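You operate a simulated robot arm through the tools that you are given. There is no shell and no other tool.

You run a simulated robot arm. Do the job below in one go: nothing can be reset, and whatever is moved stays where it is left.

JOB
Soap the wet vest, scrub its stain off with the yellow-bristle brush and drop it in the pink tub.
Fine: rub it on the soap bar, scrub it on the steel bench; the brush goes back. No more than 10 ml spilt; nothing pinched, dropped or knocked.

The check looks at the end state, three seconds after you hand in, the way a careful person would. Anything else that was tipped, shoved, dropped, spilled or broken makes it a failure.

ROBOT AND FRAMES
A 6-joint arm with a two-finger parallel gripper, fixed in place. Base frame: the origin is on the floor under the middle of its stand, x ahead of it, y to its left, z up; the work surface is at about z = 750. Units: mm, rad, N and s.
With the tool pointing down near the work surface it reaches from about 300 to 660 mm from the base axis. Its first joint turns from -2.007 to 2.007 rad. Payload 3.43 kg.
The TCP is the grasp point between the finger pads, 34 mm short of the fingertips. In the tool frame z runs along the fingers and y along their closing line. Largest opening 128 mm; finger width 24, thickness 12; the body of the gripper, 48 by 130 mm, starts 96 mm behind the TCP.
Orientation is told as [roll, pitch, yaw] about the base's x, y, z axes, in that order, counted from this pose: with the fingers straight down and closing along the base's y, the tool's x points along the base's -x, its y along +y and its z along -z.

CONTROLS
- The arm moves only by the tool servo_tool. Its argument "increments" is a list of rows, each a list of 3 entries, a list of its own where there are three numbers: the finger opening in mm, from 0 to 128, then the shift along the base's x, y, z in mm, then the turn, a rotation vector about the base's x, y, z in degrees. In form: [[jaw, [x, y, z], [rx, ry, rz]], ...]. A call has 1 to 20 rows; each row shifts and turns the commanded pose from where the row before left it. Rows are played at 5 a second. More than 50 mm and 0.15 rad between two rows, or a gripper value outside its range, and nothing of the call is played. Where a pose cannot be reached the arm comes as near as it can. A force on the tool above 40 N (or 10 N above the force at the start of the call, whichever is more), or a blocked arm, ends the call early, and 0.2 s more pass. The fingers move at their own pace (about 153 mm/s each) and stop on an object; they squeeze with about 28 N. The grip force told is the motor's: it shows also when the fingers shut on nothing. Time passes only in rows, and 0.2 s behind the last, so rows that do not move let the fingers close. It gives the time, the measured TCP pose, the force on the tool (base axes), the opening and the grip force at its end, in the units of the frame above (readings bear some noise), with the torque about the TCP (base axes, N m) and any sound that the robot's microphone picked up.
- Cameras (640 x 400 px; columns grow to the right, rows downward): "scene" is fixed at [237.7, -502.6, 1513.1]; the picture's right is [0.56, -0.83, 0.00], its down [-0.81, -0.55, -0.21] and it looks along [0.18, 0.12, -0.98] (base axes); focal length 257 px, centre (320, 200). "wrist" rides on the gripper at [76, -11, -160] in the tool frame; the picture's right is [0.15, 0.99, 0.00], its down [-0.88, 0.13, -0.46] and it looks along [-0.45, 0.07, 0.89] (tool axes); focal length 234 px, centre (320, 200). There is no depth. A picture from a camera that has moved, and an enlarged one, comes with that camera's place and axes in the base frame and with its lens. The place of the scene camera against the robot may be out by one fixed shift of up to 25 mm in any direction.
- get_image(camera): a new picture of that camera. It takes no simulated time.
- lift_body(by): slides the trunk up (or, below 0, down) by that many mm; the arm rides with it, the base frame stays. It gives what a move gives, with no picture.
- zoom(camera, box): a new picture of the part [left, top, right, bottom] of that camera's present view, enlarged. It takes no simulated time.
- close_job(): hands the job in; it is judged then, once.

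Places have to be worked out from the pictures, the camera data and where the tool is seen. Open the gripper and draw the arm clear of the work before you hand the job in, unless the task says otherwise.

The tools are called after "Call:" by a JSON object that holds its "op" and its "data". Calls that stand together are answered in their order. servo_tool: Moves the arm, as the interface text tells. Its arguments: {"type":"object","properties":{"increments":{"type":"array"}},"required":["increments"]} The other tools are called the same way: lift_body (by) moves the trunk up or down; get_image (camera) takes a picture; zoom (camera, box) takes an enlarged picture of a part of a camera's view; close_job () hands the job in.

At the start:

```text
time: 0.0
tcp_pos: [370.7, -242.3, 1083.0]
ee_rot: [0.001, -0.001, 0.0]
wrist_force: [-0.4, 1.0, -0.1]
ft_torque: [0.0, -0.03, 0.02]
gripper_width: 127.9
finger_force: 0.0
trunk travel left (down, up): [-825.0, 165.0]
```

scene: 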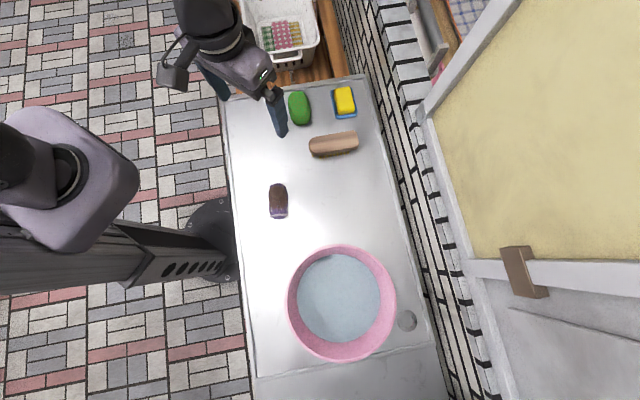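
wrist: 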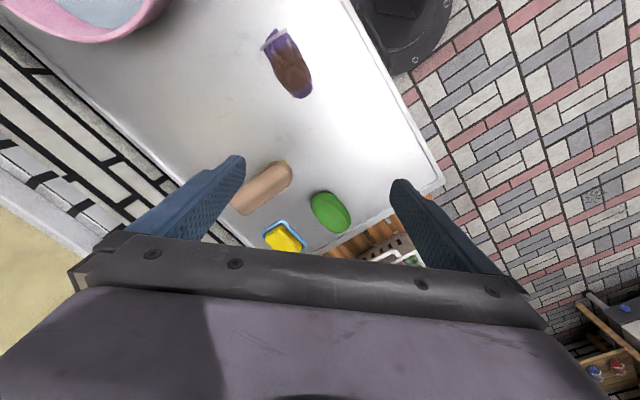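

I'll start by looking closely at the bench and the items on it with both cameras before moving.

Call:
{"op": "zoom", "data": {"camera": "scene", "box": [220, 70, 420, 230]}}

Call:
{"op": "zoom", "data": {"camera": "scene", "box": [230, 210, 460, 390]}}

Call:
{"op": "zoom", "data": {"camera": "scene", "box": [220, 0, 350, 100]}}

Call:
{"op": "zoom", "data": {"camera": "wrist", "box": [160, 0, 480, 280]}}

```text
2.50 times, centred on (320, 150) of scene
camera zoom: at [237.7, -502.6, 1513.1], right [0.56, -0.83, 0.0], down [-0.81, -0.55, -0.21], along [0.18, 0.12, -0.98], focal length 643 px, centre (320, 325)
```

zoom: 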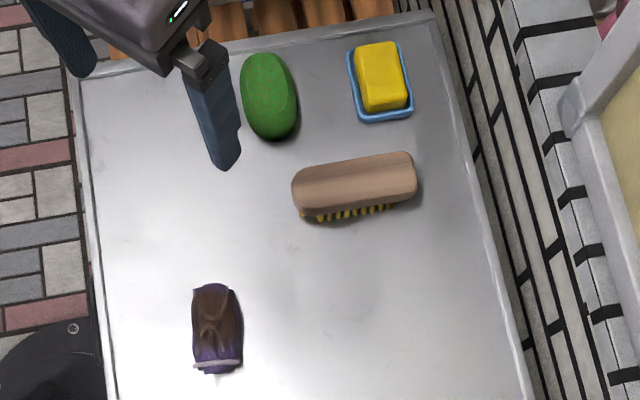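

```text
2.22 times, centred on (345, 300) of scene
camera zoom: at [237.7, -502.6, 1513.1], right [0.56, -0.83, 0.0], down [-0.81, -0.55, -0.21], along [0.18, 0.12, -0.98], focal length 571 px, centre (264, -22)
```

zoom: 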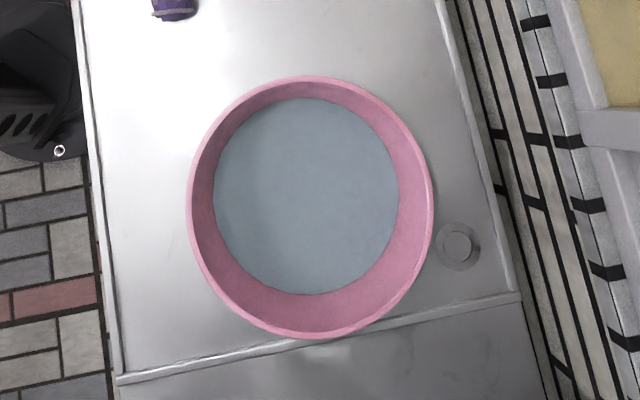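

```text
4.00 times, centred on (285, 50) of scene
camera zoom: at [237.7, -502.6, 1513.1], right [0.56, -0.83, 0.0], down [-0.81, -0.55, -0.21], along [0.18, 0.12, -0.98], focal length 1028 px, centre (460, 800)
```

zoom: 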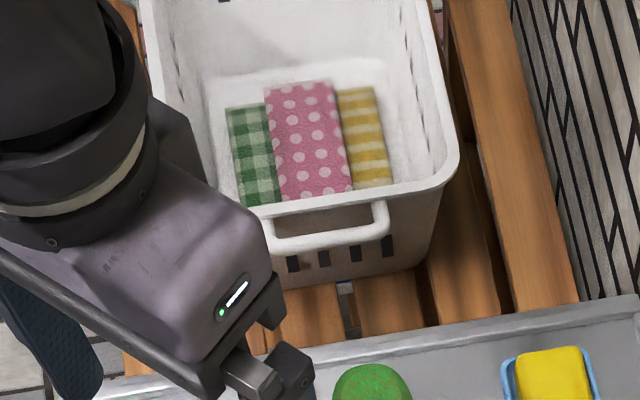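

```text
1.43 times, centred on (320, 140) of wrist
camera zoom: at [294.9, -254.8, 1240.5], right [-0.15, 0.99, 0.0], down [0.88, 0.13, 0.46], along [0.45, 0.07, -0.89], focal length 334 px, centre (320, 286)
```

zoom: 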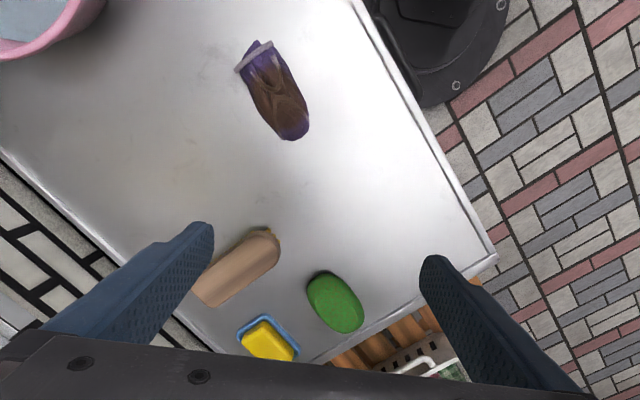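

Positions so far: the purple/brown bundle (the vest) is near (285,-310), the brush near (517,-347), the green oval near (560,-190) and the yellow block in its blue tray near (665,-295). I'll zoom further to tell which one is soap and to check the vest.

Call:
{"op": "zoom", "data": {"camera": "scene", "box": [280, 75, 370, 131]}}

Call:
{"op": "zoom", "data": {"camera": "scene", "box": [250, 175, 310, 225]}}

Call:
{"op": "zoom", "data": {"camera": "scene", "box": [295, 120, 375, 170]}}

Call:
{"op": "zoom", "data": {"camera": "wrist", "box": [220, 150, 380, 260]}}

Call:
{"op": "zoom", "data": {"camera": "wrist", "box": [240, 15, 340, 110]}}

```text
7.11 times, centred on (325, 103) of scene
camera zoom: at [237.7, -502.6, 1513.1], right [0.56, -0.83, 0.0], down [-0.81, -0.55, -0.21], along [0.18, 0.12, -0.98], focal length 1828 px, centre (284, 890)
```

zoom: 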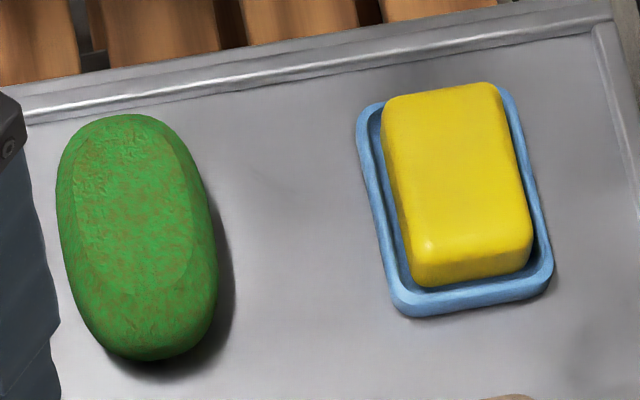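

```text
8.00 times, centred on (280, 200) of scene
camera zoom: at [237.7, -502.6, 1513.1], right [0.56, -0.83, 0.0], down [-0.81, -0.55, -0.21], along [0.18, 0.12, -0.98], focal length 2057 px, centre (640, 200)
```

zoom: 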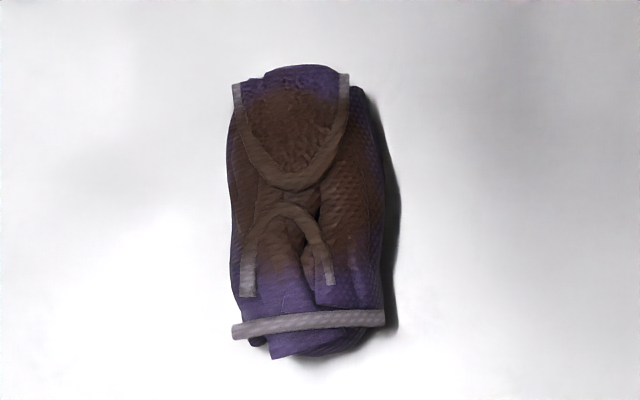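

```text
8.00 times, centred on (335, 145) of scene
camera zoom: at [237.7, -502.6, 1513.1], right [0.56, -0.83, 0.0], down [-0.81, -0.55, -0.21], along [0.18, 0.12, -0.98], focal length 2057 px, centre (200, 640)
```

zoom: 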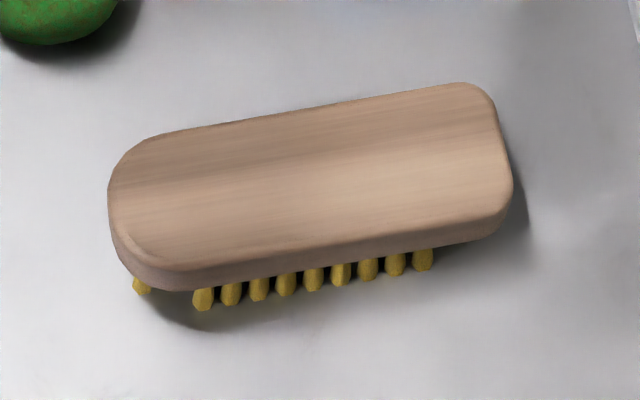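

```text
3.64 times, centred on (300, 205) of wrist
camera zoom: at [294.9, -254.8, 1240.5], right [-0.15, 0.99, 0.0], down [0.88, 0.13, 0.46], along [0.45, 0.07, -0.89], focal length 852 px, centre (393, 182)
```

zoom: 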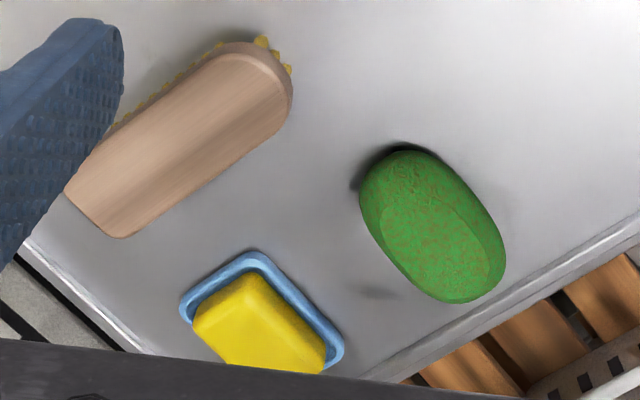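

```text
4.21 times, centred on (290, 62) of wrist
camera zoom: at [294.9, -254.8, 1240.5], right [-0.15, 0.99, 0.0], down [0.88, 0.13, 0.46], along [0.45, 0.07, -0.89], focal length 986 px, centre (446, 779)
```

zoom: 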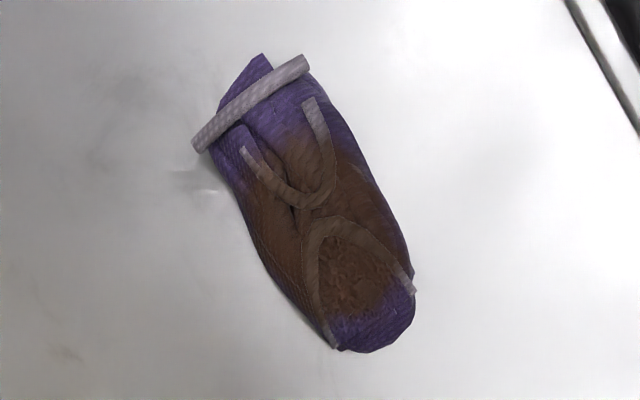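

The yellow block sits in a soap-dish-like blue tray and the green oval looks mottled, so I need a closer look to tell which is soap. I'll move the wrist camera to a safe height in front of them.

Call:
{"op": "servo_tool", "data": {"increments": [[128, [25, -8, -18], [0, 0, 0]], [128, [25, -8, -18], [0, 0, 0]], [128, [25, -8, -18], [0, 0, 0]], [128, [25, -8, -18], [0, 0, 0]], [128, [25, -8, -18], [0, 0, 0]], [128, [25, -8, -18], [0, 0, 0]], [128, [25, -8, -18], [0, 0, 0]], [128, [0, 0, 0], [0, 0, 0]]]}}

Call:
{"op": "get_image", "data": {"camera": "wrist"}}

```text
time: 1.8
tcp_pos: [544.4, -299.7, 958.9]
ee_rot: [0.002, 0.0, 0.001]
wrist_force: [0.1, 0.8, 0.3]
ft_torque: [-0.01, 0.0, 0.01]
gripper_width: 128.0
finger_force: 0.0
trunk travel left (down, up): [-825.0, 165.0]
```

```text
taken
camera wrist: at [468.9, -312.2, 1117.1], right [-0.15, 0.99, 0.0], down [0.88, 0.13, 0.46], along [0.45, 0.07, -0.89], focal length 234 px, centre (320, 200)
```

wrist: 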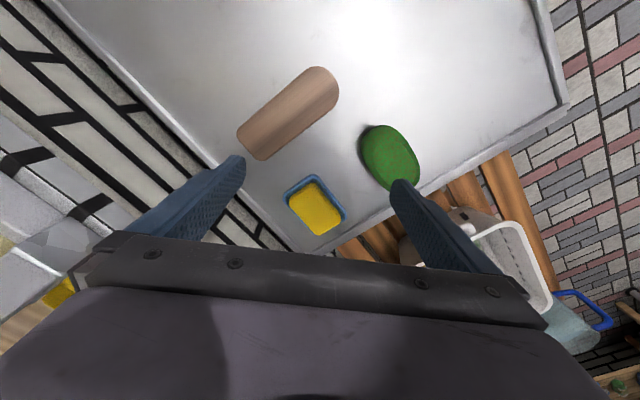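

Call:
{"op": "zoom", "data": {"camera": "wrist", "box": [260, 100, 440, 240]}}

Call:
{"op": "zoom", "data": {"camera": "wrist", "box": [275, 165, 365, 240]}}

Call:
{"op": "zoom", "data": {"camera": "wrist", "box": [340, 110, 440, 200]}}

Call:
{"op": "get_image", "data": {"camera": "scene"}}

```text
2.86 times, centred on (350, 170) of wrist
camera zoom: at [468.9, -312.2, 1117.1], right [-0.15, 0.99, 0.0], down [0.88, 0.13, 0.46], along [0.45, 0.07, -0.89], focal length 669 px, centre (234, 286)
```

zoom: 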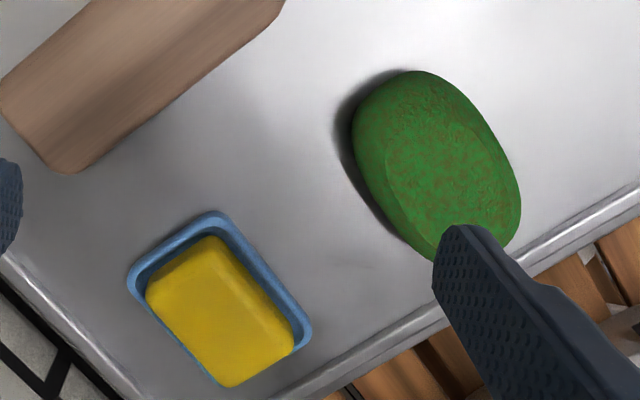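

```text
5.33 times, centred on (320, 202) of wrist
camera zoom: at [468.9, -312.2, 1117.1], right [-0.15, 0.99, 0.0], down [0.88, 0.13, 0.46], along [0.45, 0.07, -0.89], focal length 1249 px, centre (320, 187)
```

zoom: 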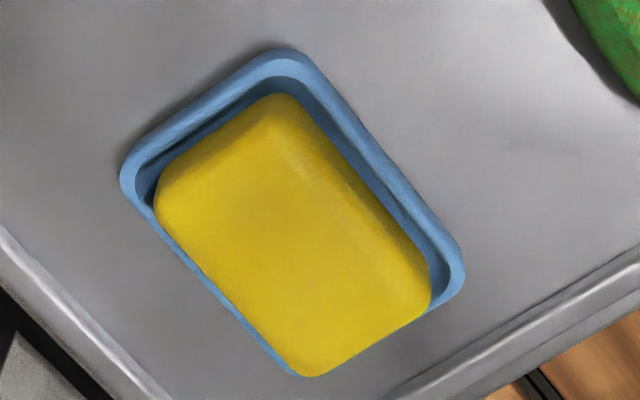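

```text
4.44 times, centred on (390, 155) of wrist
camera zoom: at [468.9, -312.2, 1117.1], right [-0.15, 0.99, 0.0], down [0.88, 0.13, 0.46], along [0.45, 0.07, -0.89], focal length 1041 px, centre (9, 400)
```

zoom: 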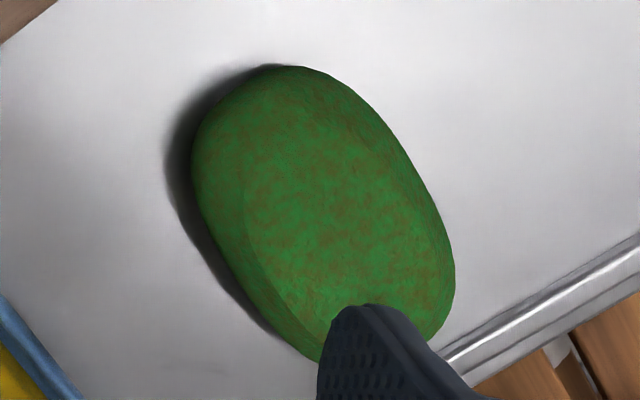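

```text
taken
```

scene: 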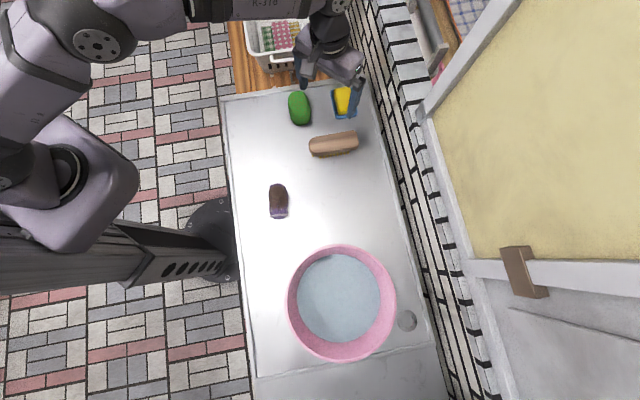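

The yellow block is smooth and bar-shaped and sits in a blue dish, so I take it as the soap bar, with its dish centred near (663,-290). That is about 724 mm out, beyond straight-down reach. I'll check what stands beyond the far bench edge before testing reach.

Call:
{"op": "zoom", "data": {"camera": "scene", "box": [330, 0, 640, 194]}}

Call:
{"op": "zoom", "data": {"camera": "wrist", "box": [0, 0, 320, 250]}}

Call:
{"op": "zoom", "data": {"camera": "scene", "box": [240, 0, 400, 110]}}

```text
2.06 times, centred on (485, 97) of scene
camera zoom: at [237.7, -502.6, 1513.1], right [0.56, -0.83, 0.0], down [-0.81, -0.55, -0.21], along [0.18, 0.12, -0.98], focal length 530 px, centre (-20, 412)
```

zoom: 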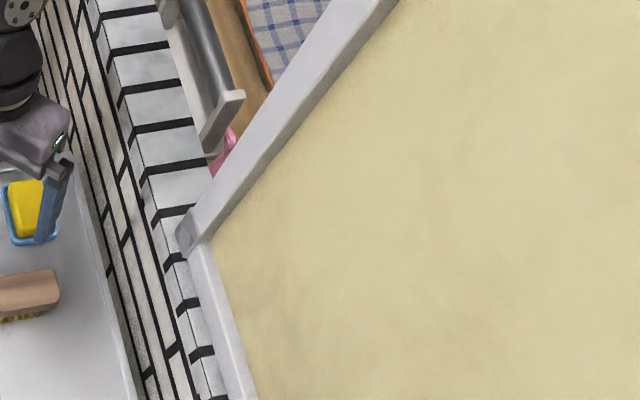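

```text
1.60 times, centred on (160, 125) of wrist
camera zoom: at [468.9, -312.2, 1117.1], right [-0.15, 0.99, 0.0], down [0.88, 0.13, 0.46], along [0.45, 0.07, -0.89], focal length 375 px, centre (576, 320)
```

zoom: 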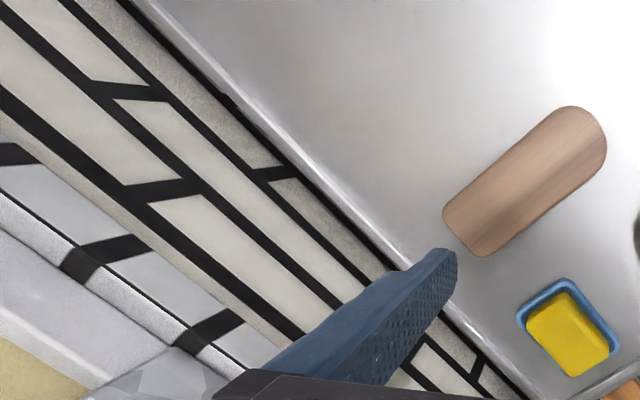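

```text
3.64 times, centred on (320, 55) of scene
camera zoom: at [237.7, -502.6, 1513.1], right [0.56, -0.83, 0.0], down [-0.81, -0.55, -0.21], along [0.18, 0.12, -0.98], focal length 935 px, centre (320, 727)
```

zoom: 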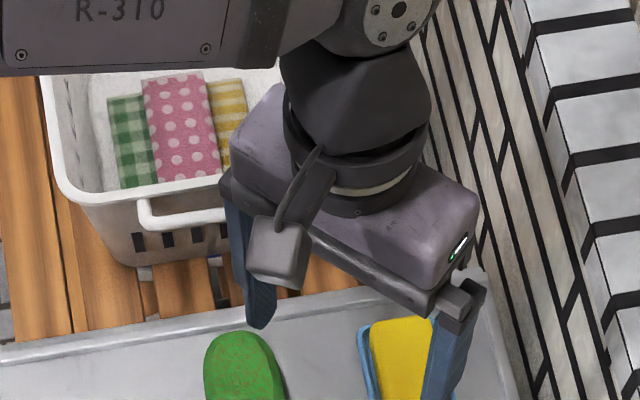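

A tiled wall stands behind the bench (roughly the plane x−y≈1080, top near z≈920), about 90 mm beyond the soap. I'll test straight-down reach toward the soap at a safe height, z≈945.

Call:
{"op": "servo_tool", "data": {"increments": [[128, [30, 2, -3], [0, 0, 0]], [128, [30, 2, -3], [0, 0, 0]], [128, [30, 3, -3], [0, 0, 0]], [128, [28, 3, -4], [0, 0, 0]], [128, [0, 0, 0], [0, 0, 0]]]}}

Call:
{"op": "get_image", "data": {"camera": "wrist"}}

Call:
{"op": "get_image", "data": {"camera": "scene"}}

```text
time: 3.0
tcp_pos: [600.3, -268.1, 943.9]
ee_rot: [0.001, 0.001, 0.0]
wrist_force: [0.4, -0.9, 0.9]
ft_torque: [-0.03, 0.01, 0.0]
gripper_width: 128.1
finger_force: 0.0
out of reach, approached as far as the arm can: row 2, 3, 4
trunk travel left (down, up): [-825.0, 165.0]
```

```text
taken
camera wrist: at [523.8, -280.5, 1101.0], right [-0.15, 0.99, 0.0], down [0.88, 0.13, 0.46], along [0.45, 0.07, -0.89], focal length 234 px, centre (320, 200)
```

wrist: 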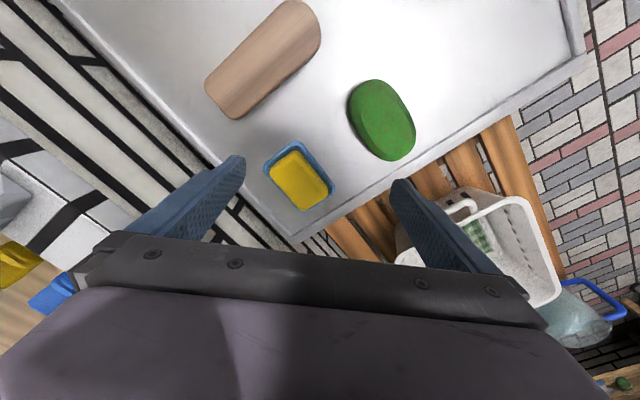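

```text
taken
```

scene: 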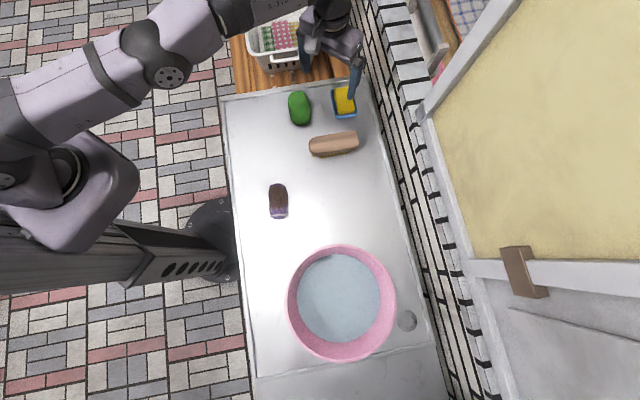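

Straight-down reach ends at r≈657 and the soap centre is at r≈717, so I'll use an outward-tilted tool at the soap. Next I'll move back at safe height to look closely at the vest.

Call:
{"op": "servo_tool", "data": {"increments": [[128, [-36, -5, 0], [0, 0, 0]], [128, [-36, -5, 0], [0, 0, 0]], [128, [-36, -5, 0], [0, 0, 0]], [128, [-36, -5, 0], [0, 0, 0]], [128, [-36, -5, 0], [0, 0, 0]], [128, [-36, -5, -8], [0, 0, 0]], [128, [-36, -5, -8], [0, 0, 0]], [128, [-36, -5, -8], [0, 0, 0]], [128, [-36, -5, -8], [0, 0, 0]], [128, [-36, -5, -8], [0, 0, 0]], [128, [0, 0, 0], [0, 0, 0]]]}}

Call:
{"op": "get_image", "data": {"camera": "wrist"}}

```text
time: 5.4
tcp_pos: [240.2, -314.5, 904.0]
ee_rot: [0.0, -0.001, 0.002]
wrist_force: [0.8, 0.6, 0.1]
ft_torque: [0.02, -0.02, 0.02]
gripper_width: 127.7
finger_force: 0.1
trunk travel left (down, up): [-825.0, 165.0]
```

```text
taken
camera wrist: at [165.4, -328.1, 1060.8], right [-0.15, 0.99, 0.0], down [0.88, 0.13, 0.46], along [0.45, 0.07, -0.89], focal length 234 px, centre (320, 200)
```

wrist: 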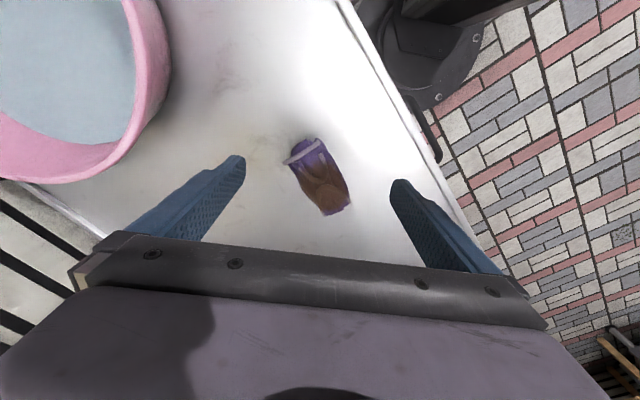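

Call:
{"op": "zoom", "data": {"camera": "wrist", "box": [260, 120, 380, 230]}}

Call:
{"op": "zoom", "data": {"camera": "wrist", "box": [0, 0, 250, 200]}}

Call:
{"op": "zoom", "data": {"camera": "scene", "box": [200, 130, 360, 240]}}

```text
3.64 times, centred on (320, 175) of wrist
camera zoom: at [165.4, -328.1, 1060.8], right [-0.15, 0.99, 0.0], down [0.88, 0.13, 0.46], along [0.45, 0.07, -0.89], focal length 852 px, centre (320, 291)
```

zoom: 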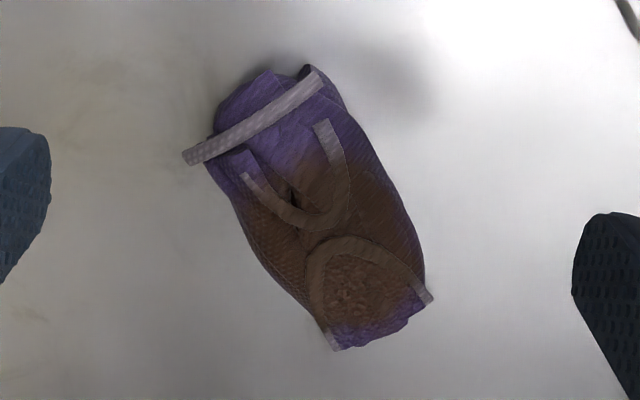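

```text
2.00 times, centred on (125, 100) of wrist
camera zoom: at [165.4, -328.1, 1060.8], right [-0.15, 0.99, 0.0], down [0.88, 0.13, 0.46], along [0.45, 0.07, -0.89], focal length 468 px, centre (710, 400)
```

zoom: 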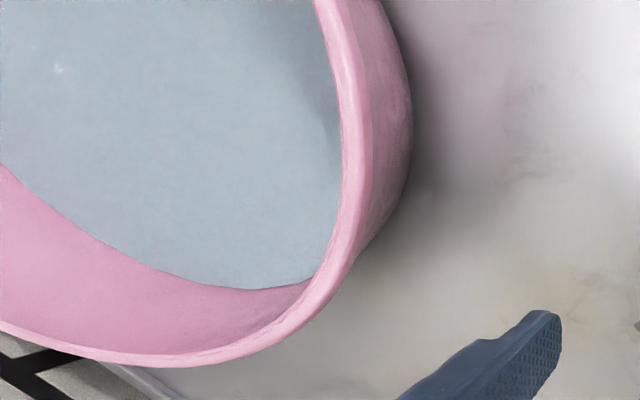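

```text
3.64 times, centred on (280, 185) of scene
camera zoom: at [237.7, -502.6, 1513.1], right [0.56, -0.83, 0.0], down [-0.81, -0.55, -0.21], along [0.18, 0.12, -0.98], focal length 935 px, centre (466, 254)
```

zoom: 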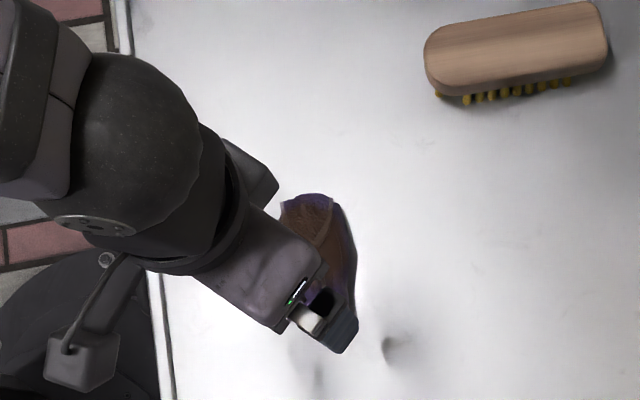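

Triangulating two wrist views puts the vest's centre at about (281,-311), its long axis at about 41°, its width at 45–55 mm and its top near z≈783. I'll yaw the tool 41°, tilt it 20° along the vest's axis (so the vest stays flat when I reach out to the soap), and sit above the rear half of the vest.

Call:
{"op": "servo_tool", "data": {"increments": [[128, [6, -1, 0], [0, 0, 8.2]], [128, [6, -1, 0], [0, 0, 8.2]], [128, [6, -1, 0], [0, 0, 8.2]], [128, [6, -2, 0], [0, 0, 8.2]], [128, [6, -2, 0], [0, 0, 8.2]], [128, [0, 0, 0], [4.37, -5.03, 0]], [128, [0, 0, 0], [4.37, -5.03, 0]], [128, [0, 0, 0], [4.37, -5.03, 0]], [128, [0, 0, 0], [0, 0, 0]]]}}

Call:
{"op": "get_image", "data": {"camera": "wrist"}}

Call:
{"op": "get_image", "data": {"camera": "scene"}}

```text
time: 7.4
tcp_pos: [271.2, -324.6, 901.2]
ee_rot: [0.0, -0.351, 0.716]
wrist_force: [0.4, 0.8, 0.0]
ft_torque: [-0.02, 0.01, 0.02]
gripper_width: 128.1
finger_force: 0.0
trunk travel left (down, up): [-825.0, 165.0]
```

```text
taken
camera wrist: at [184.4, -416.8, 1023.7], right [-0.75, 0.66, -0.05], down [0.42, 0.54, 0.73], along [0.51, 0.53, -0.68], focal length 234 px, centre (320, 200)
```

wrist: 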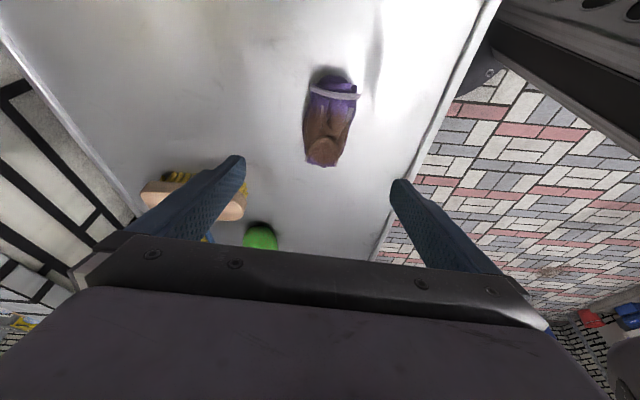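

```text
taken
```

scene: 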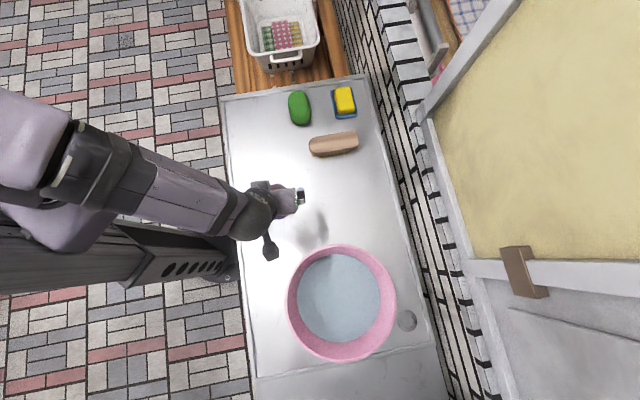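

Call:
{"op": "zoom", "data": {"camera": "wrist", "box": [270, 50, 400, 180]}}

```text
3.08 times, centred on (335, 115) of wrist
camera zoom: at [184.4, -416.8, 1023.7], right [-0.75, 0.66, -0.05], down [0.42, 0.54, 0.73], along [0.51, 0.53, -0.68], focal length 720 px, centre (274, 462)
```

zoom: 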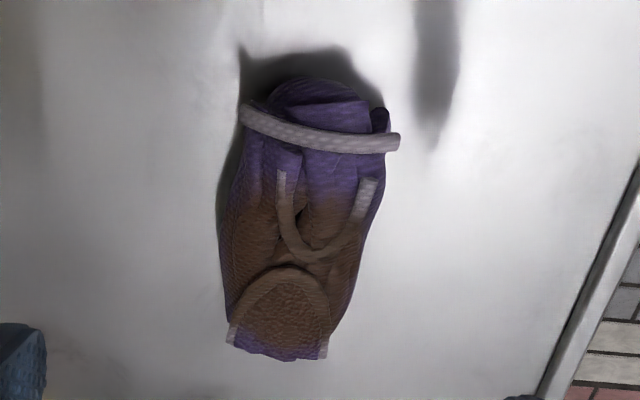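

The vest is confirmed: about 60 mm wide at the middle, from 55 mm behind centre to 50 mm in front. I'll line up on its rear half and descend to TCP z≈797, which keeps the fingertips about 10 mm off the steel.

Call:
{"op": "servo_tool", "data": {"increments": [[128, [-4, -2, -25], [0, 0, 0]], [128, [-3.3, -1.2, -25], [0, 0, 0]], [128, [0, 0, -25], [0, 0, 0]], [128, [0, 0, -15], [0, 0, 0]], [128, [0, 0, -8], [0, 0, 0]], [128, [0, 0, -6], [0, 0, 0]], [128, [0, 0, 0], [0, 0, 0]]]}}

Call:
{"op": "get_image", "data": {"camera": "wrist"}}

Call:
{"op": "zoom", "data": {"camera": "scene", "box": [220, 150, 340, 240]}}

```text
time: 9.0
tcp_pos: [262.8, -328.3, 795.8]
ee_rot: [0.0, -0.349, 0.717]
wrist_force: [0.2, 0.6, 0.0]
ft_torque: [0.01, 0.01, -0.01]
gripper_width: 128.2
finger_force: 0.0
trunk travel left (down, up): [-825.0, 165.0]
```

```text
taken
camera wrist: at [175.4, -421.0, 918.8], right [-0.75, 0.66, -0.05], down [0.42, 0.54, 0.73], along [0.51, 0.53, -0.68], focal length 234 px, centre (320, 200)
```

wrist: 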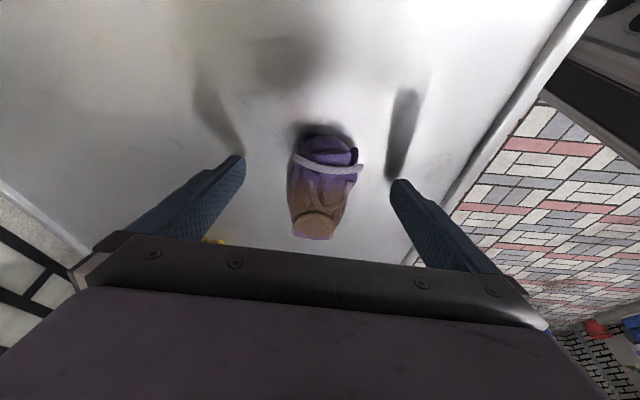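

```text
4.44 times, centred on (280, 195) of scene
camera zoom: at [237.7, -502.6, 1513.1], right [0.56, -0.83, 0.0], down [-0.81, -0.55, -0.21], along [0.18, 0.12, -0.98], focal length 1143 px, centre (498, 222)
```

zoom: 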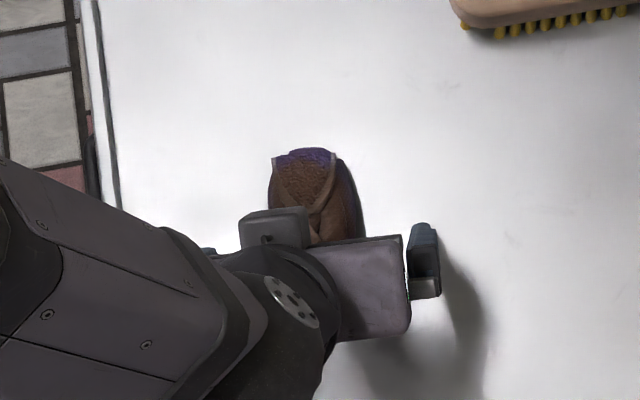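

The vest lies centred between the fingers. I'll close in stages, watching opening and grip force.

Call:
{"op": "servo_tool", "data": {"increments": [[90, [0, 0, 0], [0, 0, 0]], [70, [0, 0, 0], [0, 0, 0]], [60, [0, 0, 0], [0, 0, 0]], [54, [0, 0, 0], [0, 0, 0]], [54, [0, 0, 0], [0, 0, 0]]]}}

Call:
{"op": "get_image", "data": {"camera": "wrist"}}

```text
time: 10.2
tcp_pos: [263.4, -328.4, 795.3]
ee_rot: [0.0, -0.349, 0.715]
wrist_force: [-0.8, 0.6, 1.0]
ft_torque: [0.04, 0.0, -0.03]
gripper_width: 54.1
finger_force: 0.6
trunk travel left (down, up): [-825.0, 165.0]
```

```text
taken
camera wrist: at [175.3, -420.8, 918.9], right [-0.75, 0.66, -0.05], down [0.42, 0.54, 0.73], along [0.51, 0.53, -0.68], focal length 234 px, centre (320, 200)
```

wrist: 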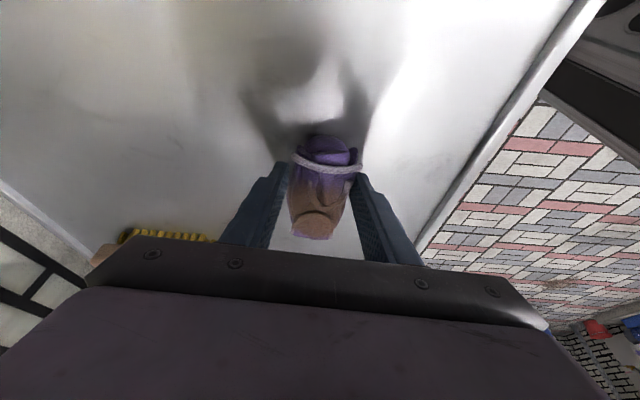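

At 54 mm there is only a light touch. I'll close further for a firm hold.

Call:
{"op": "servo_tool", "data": {"increments": [[48, [0, 0, 0], [0, 0, 0]], [42, [0, 0, 0], [0, 0, 0]], [36, [0, 0, 0], [0, 0, 0]], [36, [0, 0, 0], [0, 0, 0]]]}}

Call:
{"op": "zoom", "data": {"camera": "wrist", "box": [230, 100, 430, 260]}}

```text
time: 11.2
tcp_pos: [262.3, -328.9, 796.3]
ee_rot: [0.001, -0.35, 0.717]
wrist_force: [-0.8, 1.0, 1.0]
ft_torque: [0.11, 0.07, -0.07]
gripper_width: 52.1
finger_force: 27.5
trunk travel left (down, up): [-825.0, 165.0]
```

```text
2.50 times, centred on (330, 180) of wrist
camera zoom: at [175.2, -420.8, 919.0], right [-0.75, 0.66, -0.05], down [0.42, 0.54, 0.73], along [0.51, 0.53, -0.68], focal length 585 px, centre (295, 250)
```

zoom: 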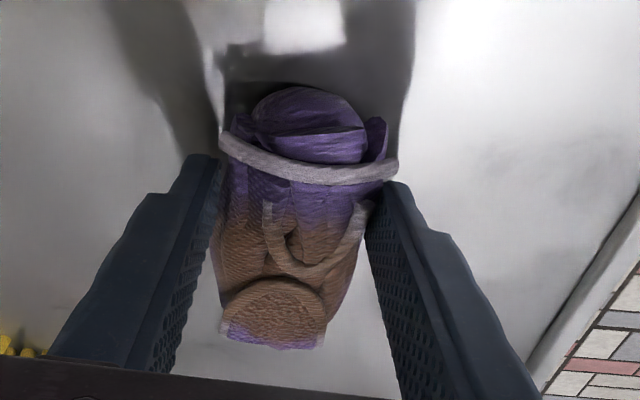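

Firm hold at 52 mm. I'll lift slowly and check that the vest stays level in the fingers.

Call:
{"op": "servo_tool", "data": {"increments": [[36, [0, 0, 8], [0, 0, 0]], [36, [0, 0, 12], [0, 0, 0]], [36, [0, 0, 20], [0, 0, 0]], [36, [0, 0, 20], [0, 0, 0]], [36, [0, 0, 20], [0, 0, 0]], [36, [0, 0, 0], [0, 0, 0]]]}}

Call:
{"op": "zoom", "data": {"camera": "wrist", "box": [230, 100, 430, 260]}}

Call:
{"op": "zoom", "data": {"camera": "scene", "box": [220, 130, 340, 240]}}

```text
time: 12.6
tcp_pos: [263.7, -328.9, 878.2]
ee_rot: [0.0, -0.348, 0.716]
wrist_force: [0.5, 0.1, 0.2]
ft_torque: [0.0, -0.01, 0.0]
gripper_width: 35.9
finger_force: 0.1
trunk travel left (down, up): [-825.0, 165.0]
```

```text
2.50 times, centred on (330, 180) of wrist
camera zoom: at [176.2, -421.1, 1000.4], right [-0.75, 0.66, -0.05], down [0.42, 0.54, 0.73], along [0.51, 0.53, -0.68], focal length 585 px, centre (295, 250)
```

zoom: 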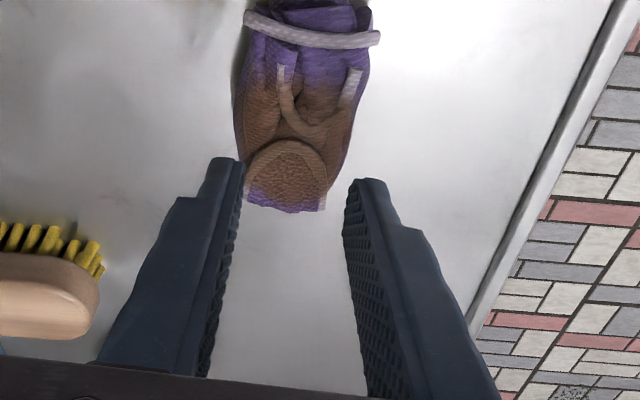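

```text
3.64 times, centred on (280, 185) of scene
camera zoom: at [237.7, -502.6, 1513.1], right [0.56, -0.83, 0.0], down [-0.81, -0.55, -0.21], along [0.18, 0.12, -0.98], focal length 935 px, centre (466, 254)
```

zoom: 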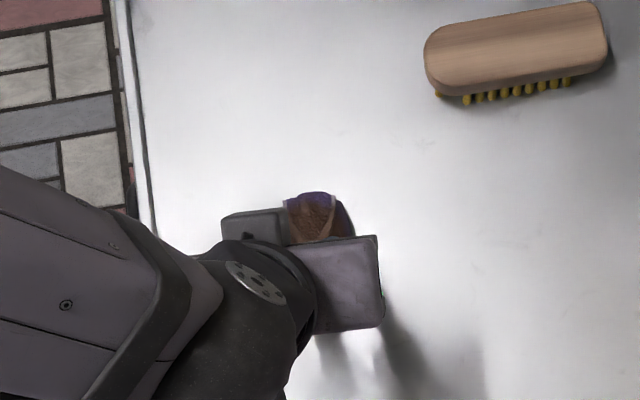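

The fingers slid off: they were too high, on the sloping upper flanks, and the vest stayed on the bench (shifted only ~4 mm). I'll open, reduce the tilt to 10°, and go in lower so the fingertips get below the widest part.

Call:
{"op": "servo_tool", "data": {"increments": [[100, [0, 0, 0], [0, 0, 0]], [100, [0, 0, 0], [-3.28, 3.77, 0]], [100, [0, 0, 0], [-3.28, 3.77, 0]], [100, [3, 1, -20], [0, 0, 0]], [100, [0, 0, -20], [0, 0, 0]], [100, [0, 0, -20], [0, 0, 0]], [100, [0, 0, -15], [0, 0, 0]], [100, [0, 0, -8], [0, 0, 0]], [100, [0, 0, 0], [0, 0, 0]]]}}

Call:
{"op": "zoom", "data": {"camera": "wrist", "box": [190, 80, 450, 250]}}

```text
time: 14.6
tcp_pos: [267.0, -326.0, 794.2]
ee_rot: [0.001, -0.174, 0.715]
wrist_force: [0.3, -0.4, 0.7]
ft_torque: [-0.01, 0.0, -0.03]
gripper_width: 100.0
finger_force: 0.0
trunk travel left (down, up): [-825.0, 165.0]
```

```text
2.35 times, centred on (320, 165) of wrist
camera zoom: at [196.8, -403.1, 936.8], right [-0.76, 0.65, -0.03], down [0.51, 0.62, 0.6], along [0.41, 0.44, -0.8], focal length 551 px, centre (320, 282)
```

zoom: 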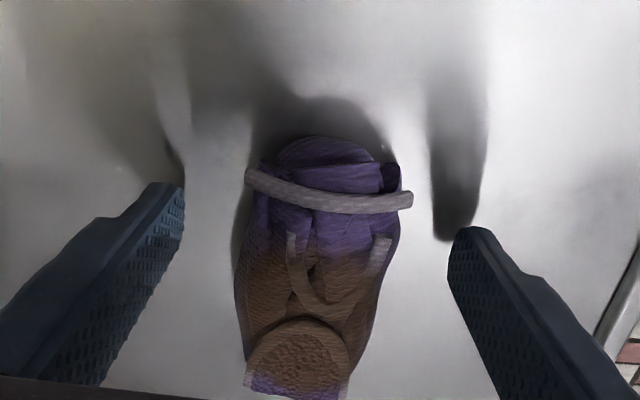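

The fingers straddle the vest evenly. I'll step down the last millimetres while watching the vertical force for bench contact.

Call:
{"op": "servo_tool", "data": {"increments": [[100, [0, 0, -2], [0, 0, 0]], [100, [0, 0, -2], [0, 0, 0]], [100, [0, 0, -1.5], [0, 0, 0]], [100, [0, 0, 0], [0, 0, 0]]]}}

Call:
{"op": "zoom", "data": {"camera": "wrist", "box": [190, 80, 450, 250]}}

```text
time: 15.6
tcp_pos: [267.2, -325.2, 788.1]
ee_rot: [0.0, -0.174, 0.717]
wrist_force: [0.0, 0.1, 1.0]
ft_torque: [0.0, 0.03, -0.01]
gripper_width: 100.2
finger_force: 0.0
trunk travel left (down, up): [-825.0, 165.0]
```

```text
2.35 times, centred on (320, 165) of wrist
camera zoom: at [197.2, -403.0, 931.3], right [-0.76, 0.65, -0.03], down [0.51, 0.62, 0.6], along [0.41, 0.44, -0.8], focal length 551 px, centre (320, 282)
```

zoom: 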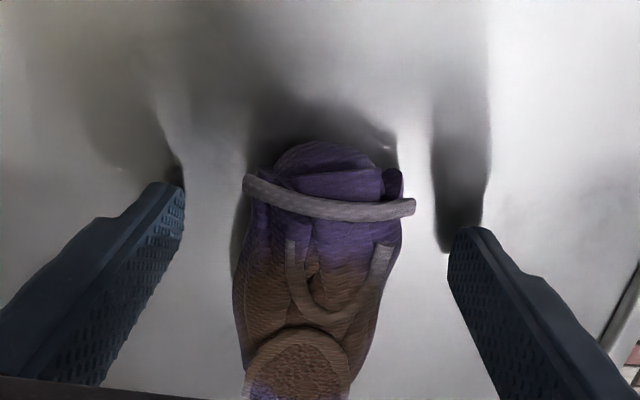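

Call:
{"op": "servo_tool", "data": {"increments": [[80, [0, 0, -1], [0, 0, 0]], [66, [0, 0, 0], [0, 0, 0]], [58, [0, 0, 0], [0, 0, 0]], [52, [0, 0, 0], [0, 0, 0]], [46, [0, 0, 0], [0, 0, 0]], [40, [0, 0, 0], [0, 0, 0]], [40, [0, 0, 0], [0, 0, 0]]]}}

Call:
{"op": "zoom", "data": {"camera": "wrist", "box": [190, 80, 450, 250]}}

```text
time: 17.2
tcp_pos: [267.2, -326.8, 787.7]
ee_rot: [0.0, -0.174, 0.714]
wrist_force: [0.1, -0.6, 0.6]
ft_torque: [0.06, 0.03, 0.04]
gripper_width: 52.3
finger_force: 28.4
trunk travel left (down, up): [-825.0, 165.0]
```

```text
2.35 times, centred on (320, 165) of wrist
camera zoom: at [197.2, -403.1, 930.5], right [-0.76, 0.65, -0.03], down [0.51, 0.62, 0.6], along [0.41, 0.44, -0.8], focal length 551 px, centre (320, 282)
```

zoom: 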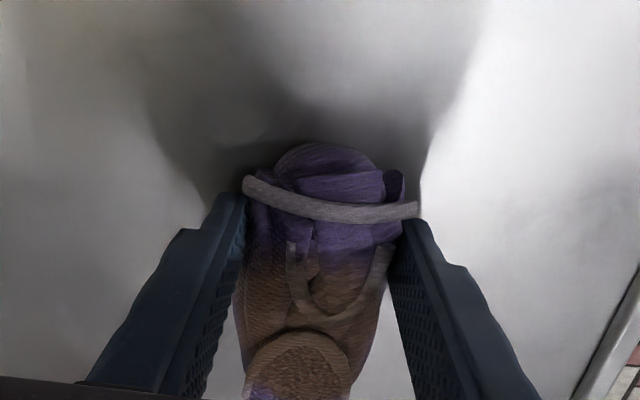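

Gripped again, with the fingertips near the bench. I'll lift slowly in small steps and check that it holds.

Call:
{"op": "servo_tool", "data": {"increments": [[40, [0, 0, 2], [0, 0, 0]], [40, [0, 0, 3], [0, 0, 0]], [40, [0, 0, 3], [0, 0, 0]], [40, [0, 0, 0], [0, 0, 0]]]}}

Call:
{"op": "zoom", "data": {"camera": "wrist", "box": [190, 80, 450, 250]}}

```text
time: 18.2
tcp_pos: [266.4, -328.3, 796.5]
ee_rot: [0.0, -0.176, 0.715]
wrist_force: [0.7, -0.4, -2.1]
ft_torque: [-0.06, 0.04, 0.0]
gripper_width: 52.1
finger_force: 27.8
trunk travel left (down, up): [-825.0, 165.0]
```

```text
2.35 times, centred on (320, 165) of wrist
camera zoom: at [197.1, -404.7, 938.8], right [-0.76, 0.65, -0.03], down [0.51, 0.62, 0.6], along [0.41, 0.44, -0.8], focal length 551 px, centre (320, 282)
```

zoom: 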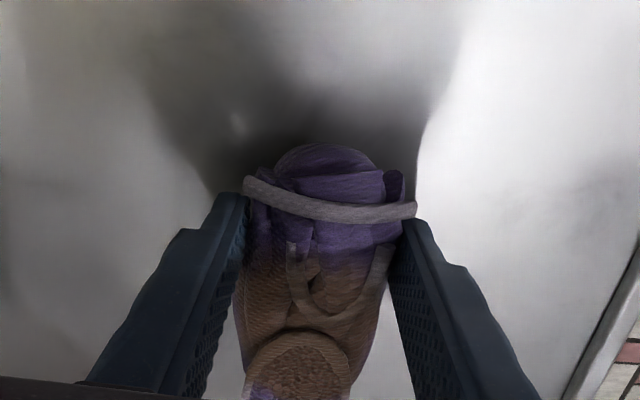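

The vest rises with the gripper and the force shows about 2 N of load. I'll keep lifting gently.

Call:
{"op": "servo_tool", "data": {"increments": [[40, [0, 0, 5], [0, 0, 0]], [40, [0, 0, 8], [0, 0, 0]], [40, [0, 0, 10], [0, 0, 0]], [40, [0, 0, 12], [0, 0, 0]], [40, [0, 0, 12], [0, 0, 0]], [40, [0, 0, 12], [0, 0, 0]], [40, [0, 0, 12], [0, 0, 0]], [40, [0, 0, 0], [0, 0, 0]]]}}

Call:
{"op": "zoom", "data": {"camera": "wrist", "box": [190, 80, 450, 250]}}

Call:
{"op": "zoom", "data": {"camera": "scene", "box": [220, 130, 340, 240]}}

```text
time: 20.0
tcp_pos: [267.4, -328.0, 865.4]
ee_rot: [-0.001, -0.174, 0.717]
wrist_force: [0.3, 0.7, -1.6]
ft_torque: [-0.02, 0.02, 0.0]
gripper_width: 52.2
finger_force: 28.1
trunk travel left (down, up): [-825.0, 165.0]
```

```text
2.35 times, centred on (320, 165) of wrist
camera zoom: at [197.1, -404.9, 1008.2], right [-0.76, 0.65, -0.03], down [0.51, 0.62, 0.6], along [0.41, 0.44, -0.8], focal length 551 px, centre (320, 282)
```

zoom: 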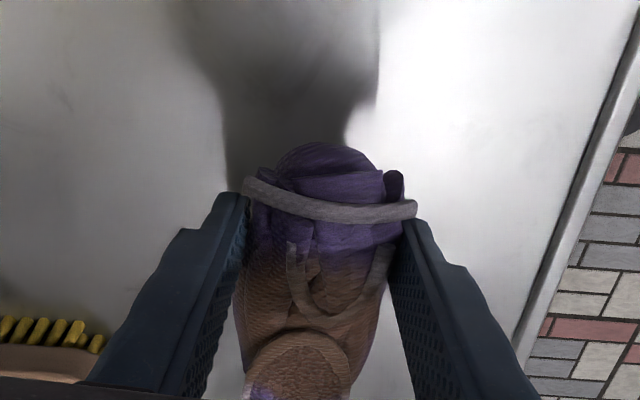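

```text
3.64 times, centred on (280, 185) of scene
camera zoom: at [237.7, -502.6, 1513.1], right [0.56, -0.83, 0.0], down [-0.81, -0.55, -0.21], along [0.18, 0.12, -0.98], focal length 935 px, centre (466, 254)
```

zoom: 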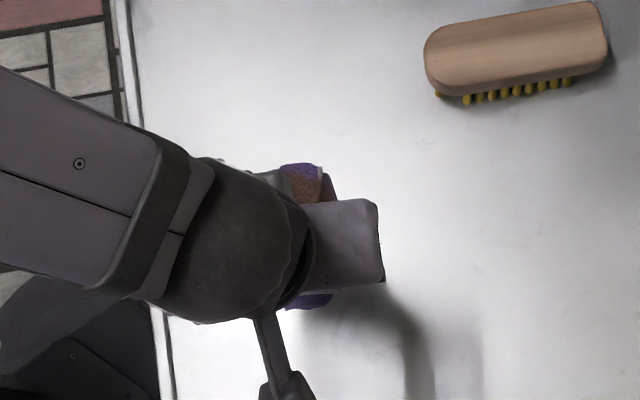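

The vest is held level and steady: its bottom is 37.5 mm below the TCP, and its front end is about 77 mm ahead of it. I'll swing it gently to the soap, turning the vest axis to about −35°, to stop short of the bar at z≈880.

Call:
{"op": "servo_tool", "data": {"increments": [[40, [10, 2, 5], [0, 0, -3]], [40, [20, 4, 5], [0, 0, -5.5]], [40, [25, 5, 5], [0, 0, -5.5]], [40, [25, 5, 0], [0, 0, -5.5]], [40, [25, 5, 0], [0, 0, -5.5]], [40, [25, 5, 0], [0, 0, -5.5]], [40, [25, 5, 0], [0, 0, -5.5]], [40, [25, 5, 0], [0, 0, -5.5]], [40, [25, 5, 0], [0, 0, -5.5]], [40, [25, 5, 0], [0, 0, -5.5]], [40, [25, 5, 0], [0, 0, -5.5]], [40, [25, 4, 0], [0, 0, -5.5]], [40, [20, 4, 0], [0, 0, -5.5]], [40, [15, 3, 0], [0, 0, -5]], [40, [10, 2, 0], [0, 0, -2.5]], [40, [0, 0, 0], [0, 0, 0]]]}}

Call:
{"op": "get_image", "data": {"camera": "wrist"}}

Call:
{"op": "get_image", "data": {"camera": "scene"}}

```text
time: 23.4
tcp_pos: [591.9, -262.5, 880.1]
ee_rot: [0.0, -0.173, -0.623]
wrist_force: [0.5, 0.2, -2.5]
ft_torque: [0.05, 0.08, -0.03]
gripper_width: 52.0
finger_force: 27.7
trunk travel left (down, up): [-825.0, 165.0]
```

```text
taken
camera wrist: at [502.1, -213.5, 1023.4], right [0.46, 0.89, -0.03], down [0.72, -0.35, 0.6], along [0.53, -0.29, -0.8], focal length 234 px, centre (320, 200)
```

wrist: 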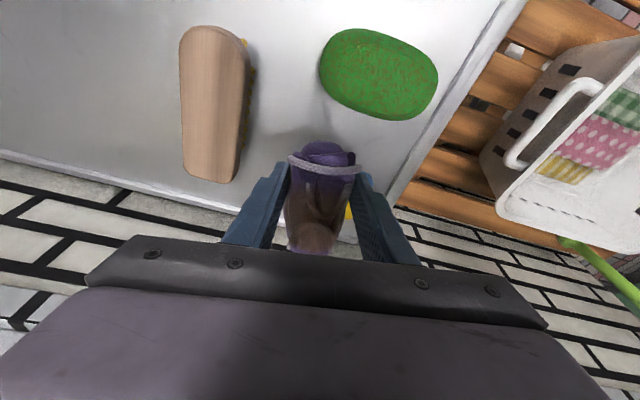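

```text
taken
```

scene: 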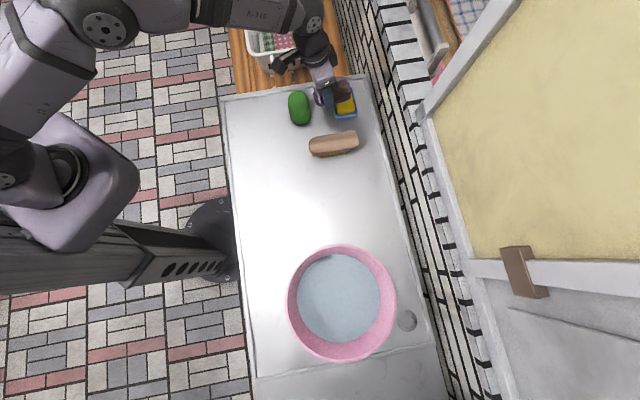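

Call:
{"op": "zoom", "data": {"camera": "scene", "box": [270, 50, 400, 140]}}

Call:
{"op": "zoom", "data": {"camera": "wrist", "box": [230, 110, 430, 260]}}

```text
4.44 times, centred on (335, 95) of scene
camera zoom: at [237.7, -502.6, 1513.1], right [0.56, -0.83, 0.0], down [-0.81, -0.55, -0.21], along [0.18, 0.12, -0.98], focal length 1143 px, centre (253, 667)
```

zoom: 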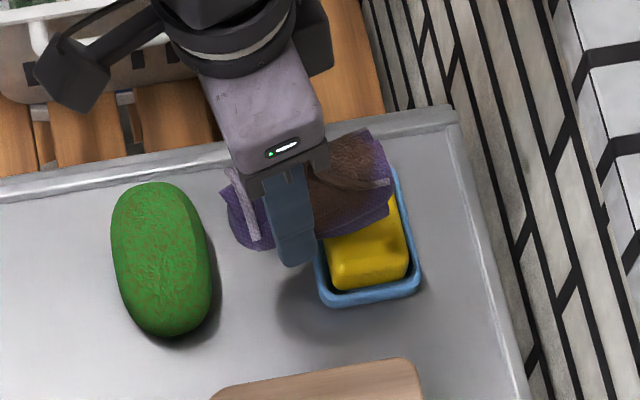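

```text
2.67 times, centred on (330, 185) of wrist
camera zoom: at [502.1, -213.5, 1023.4], right [0.46, 0.89, -0.03], down [0.72, -0.35, 0.6], along [0.53, -0.29, -0.8], focal length 624 px, centre (293, 240)
```

zoom: 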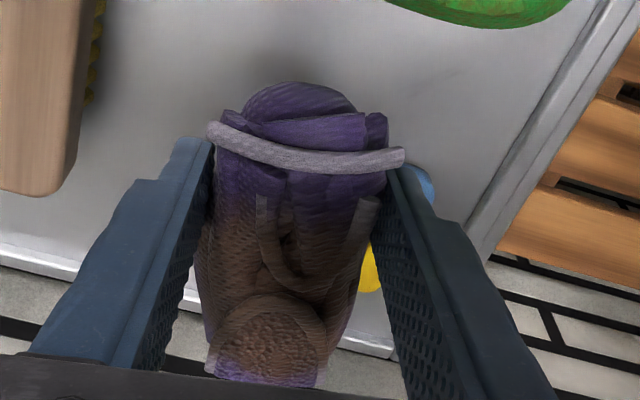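

Alignment agrees with my estimate. I'll move 25 mm further out over the bar and lower to TCP z≈840, with the vest bottom about 15 mm above the expected soap top.

Call:
{"op": "servo_tool", "data": {"increments": [[40, [9, 0, 0], [0, 0, 0]], [40, [10, 0, 0], [0, 0, 0]], [40, [6, 0, -5], [0, 0, 0]], [40, [0, 0, -12], [0, 0, 0]], [40, [0, 0, -12], [0, 0, 0]], [40, [0, 0, -8], [0, 0, 0]], [40, [0, 0, 0], [0, 0, 0]]]}}

Call:
{"op": "zoom", "data": {"camera": "scene", "box": [270, 50, 400, 140]}}

Call:
{"op": "zoom", "data": {"camera": "wrist", "box": [230, 110, 430, 260]}}

```text
time: 25.0
tcp_pos: [615.8, -262.8, 843.9]
ee_rot: [0.001, -0.173, -0.62]
wrist_force: [0.6, -0.4, -1.6]
ft_torque: [0.02, 0.04, -0.04]
gripper_width: 52.3
finger_force: 28.0
trunk travel left (down, up): [-825.0, 165.0]
```

```text
4.44 times, centred on (335, 95) of scene
camera zoom: at [237.7, -502.6, 1513.1], right [0.56, -0.83, 0.0], down [-0.81, -0.55, -0.21], along [0.18, 0.12, -0.98], focal length 1143 px, centre (253, 667)
```

zoom: 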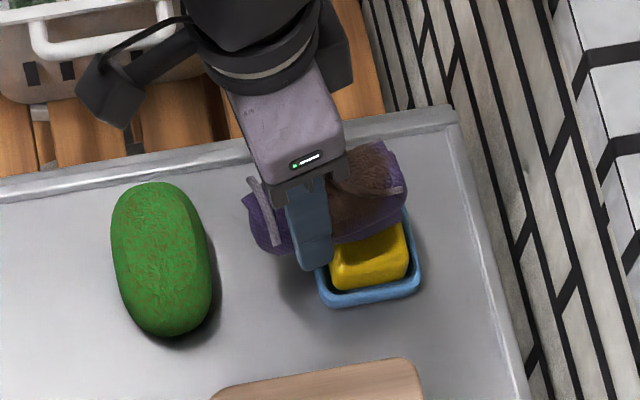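

```text
2.67 times, centred on (330, 185) of wrist
camera zoom: at [526.1, -213.3, 986.7], right [0.46, 0.89, -0.03], down [0.72, -0.35, 0.6], along [0.53, -0.29, -0.8], focal length 624 px, centre (293, 240)
```

zoom: 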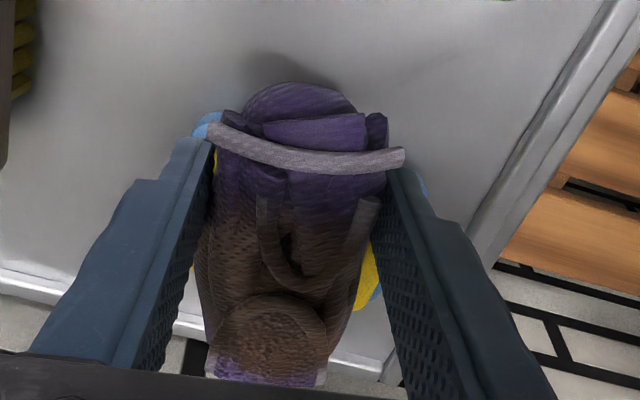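

The vest's front half is centred above the bar and the fingers sit outside the bar's near edge. Lowering in small steps to feel the contact.

Call:
{"op": "servo_tool", "data": {"increments": [[40, [0, 0, -4], [0, 0, 0]], [40, [0, 0, -3], [0, 0, 0]], [40, [0, 0, -3], [0, 0, 0]], [40, [0, 0, 0], [0, 0, 0]]]}}

```text
time: 26.0
tcp_pos: [615.8, -262.7, 833.6]
ee_rot: [0.0, -0.173, -0.62]
wrist_force: [-0.4, 0.5, -2.7]
ft_torque: [-0.01, 0.0, 0.01]
gripper_width: 52.3
finger_force: 28.0
trunk travel left (down, up): [-825.0, 165.0]
```

No contact yet (about 2 N of vest weight only). Continuing down in 2 mm steps.

Call:
{"op": "servo_tool", "data": {"increments": [[40, [0, 0, -2], [0, 0, 0]], [40, [0, 0, -2], [0, 0, 0]], [40, [0, 0, 0], [0, 0, 0]]]}}

```text
time: 26.8
tcp_pos: [616.5, -262.6, 830.7]
ee_rot: [0.001, -0.174, -0.621]
wrist_force: [0.2, 0.1, -2.0]
ft_torque: [0.01, 0.05, 0.03]
gripper_width: 52.0
finger_force: 27.9
trunk travel left (down, up): [-825.0, 165.0]
```

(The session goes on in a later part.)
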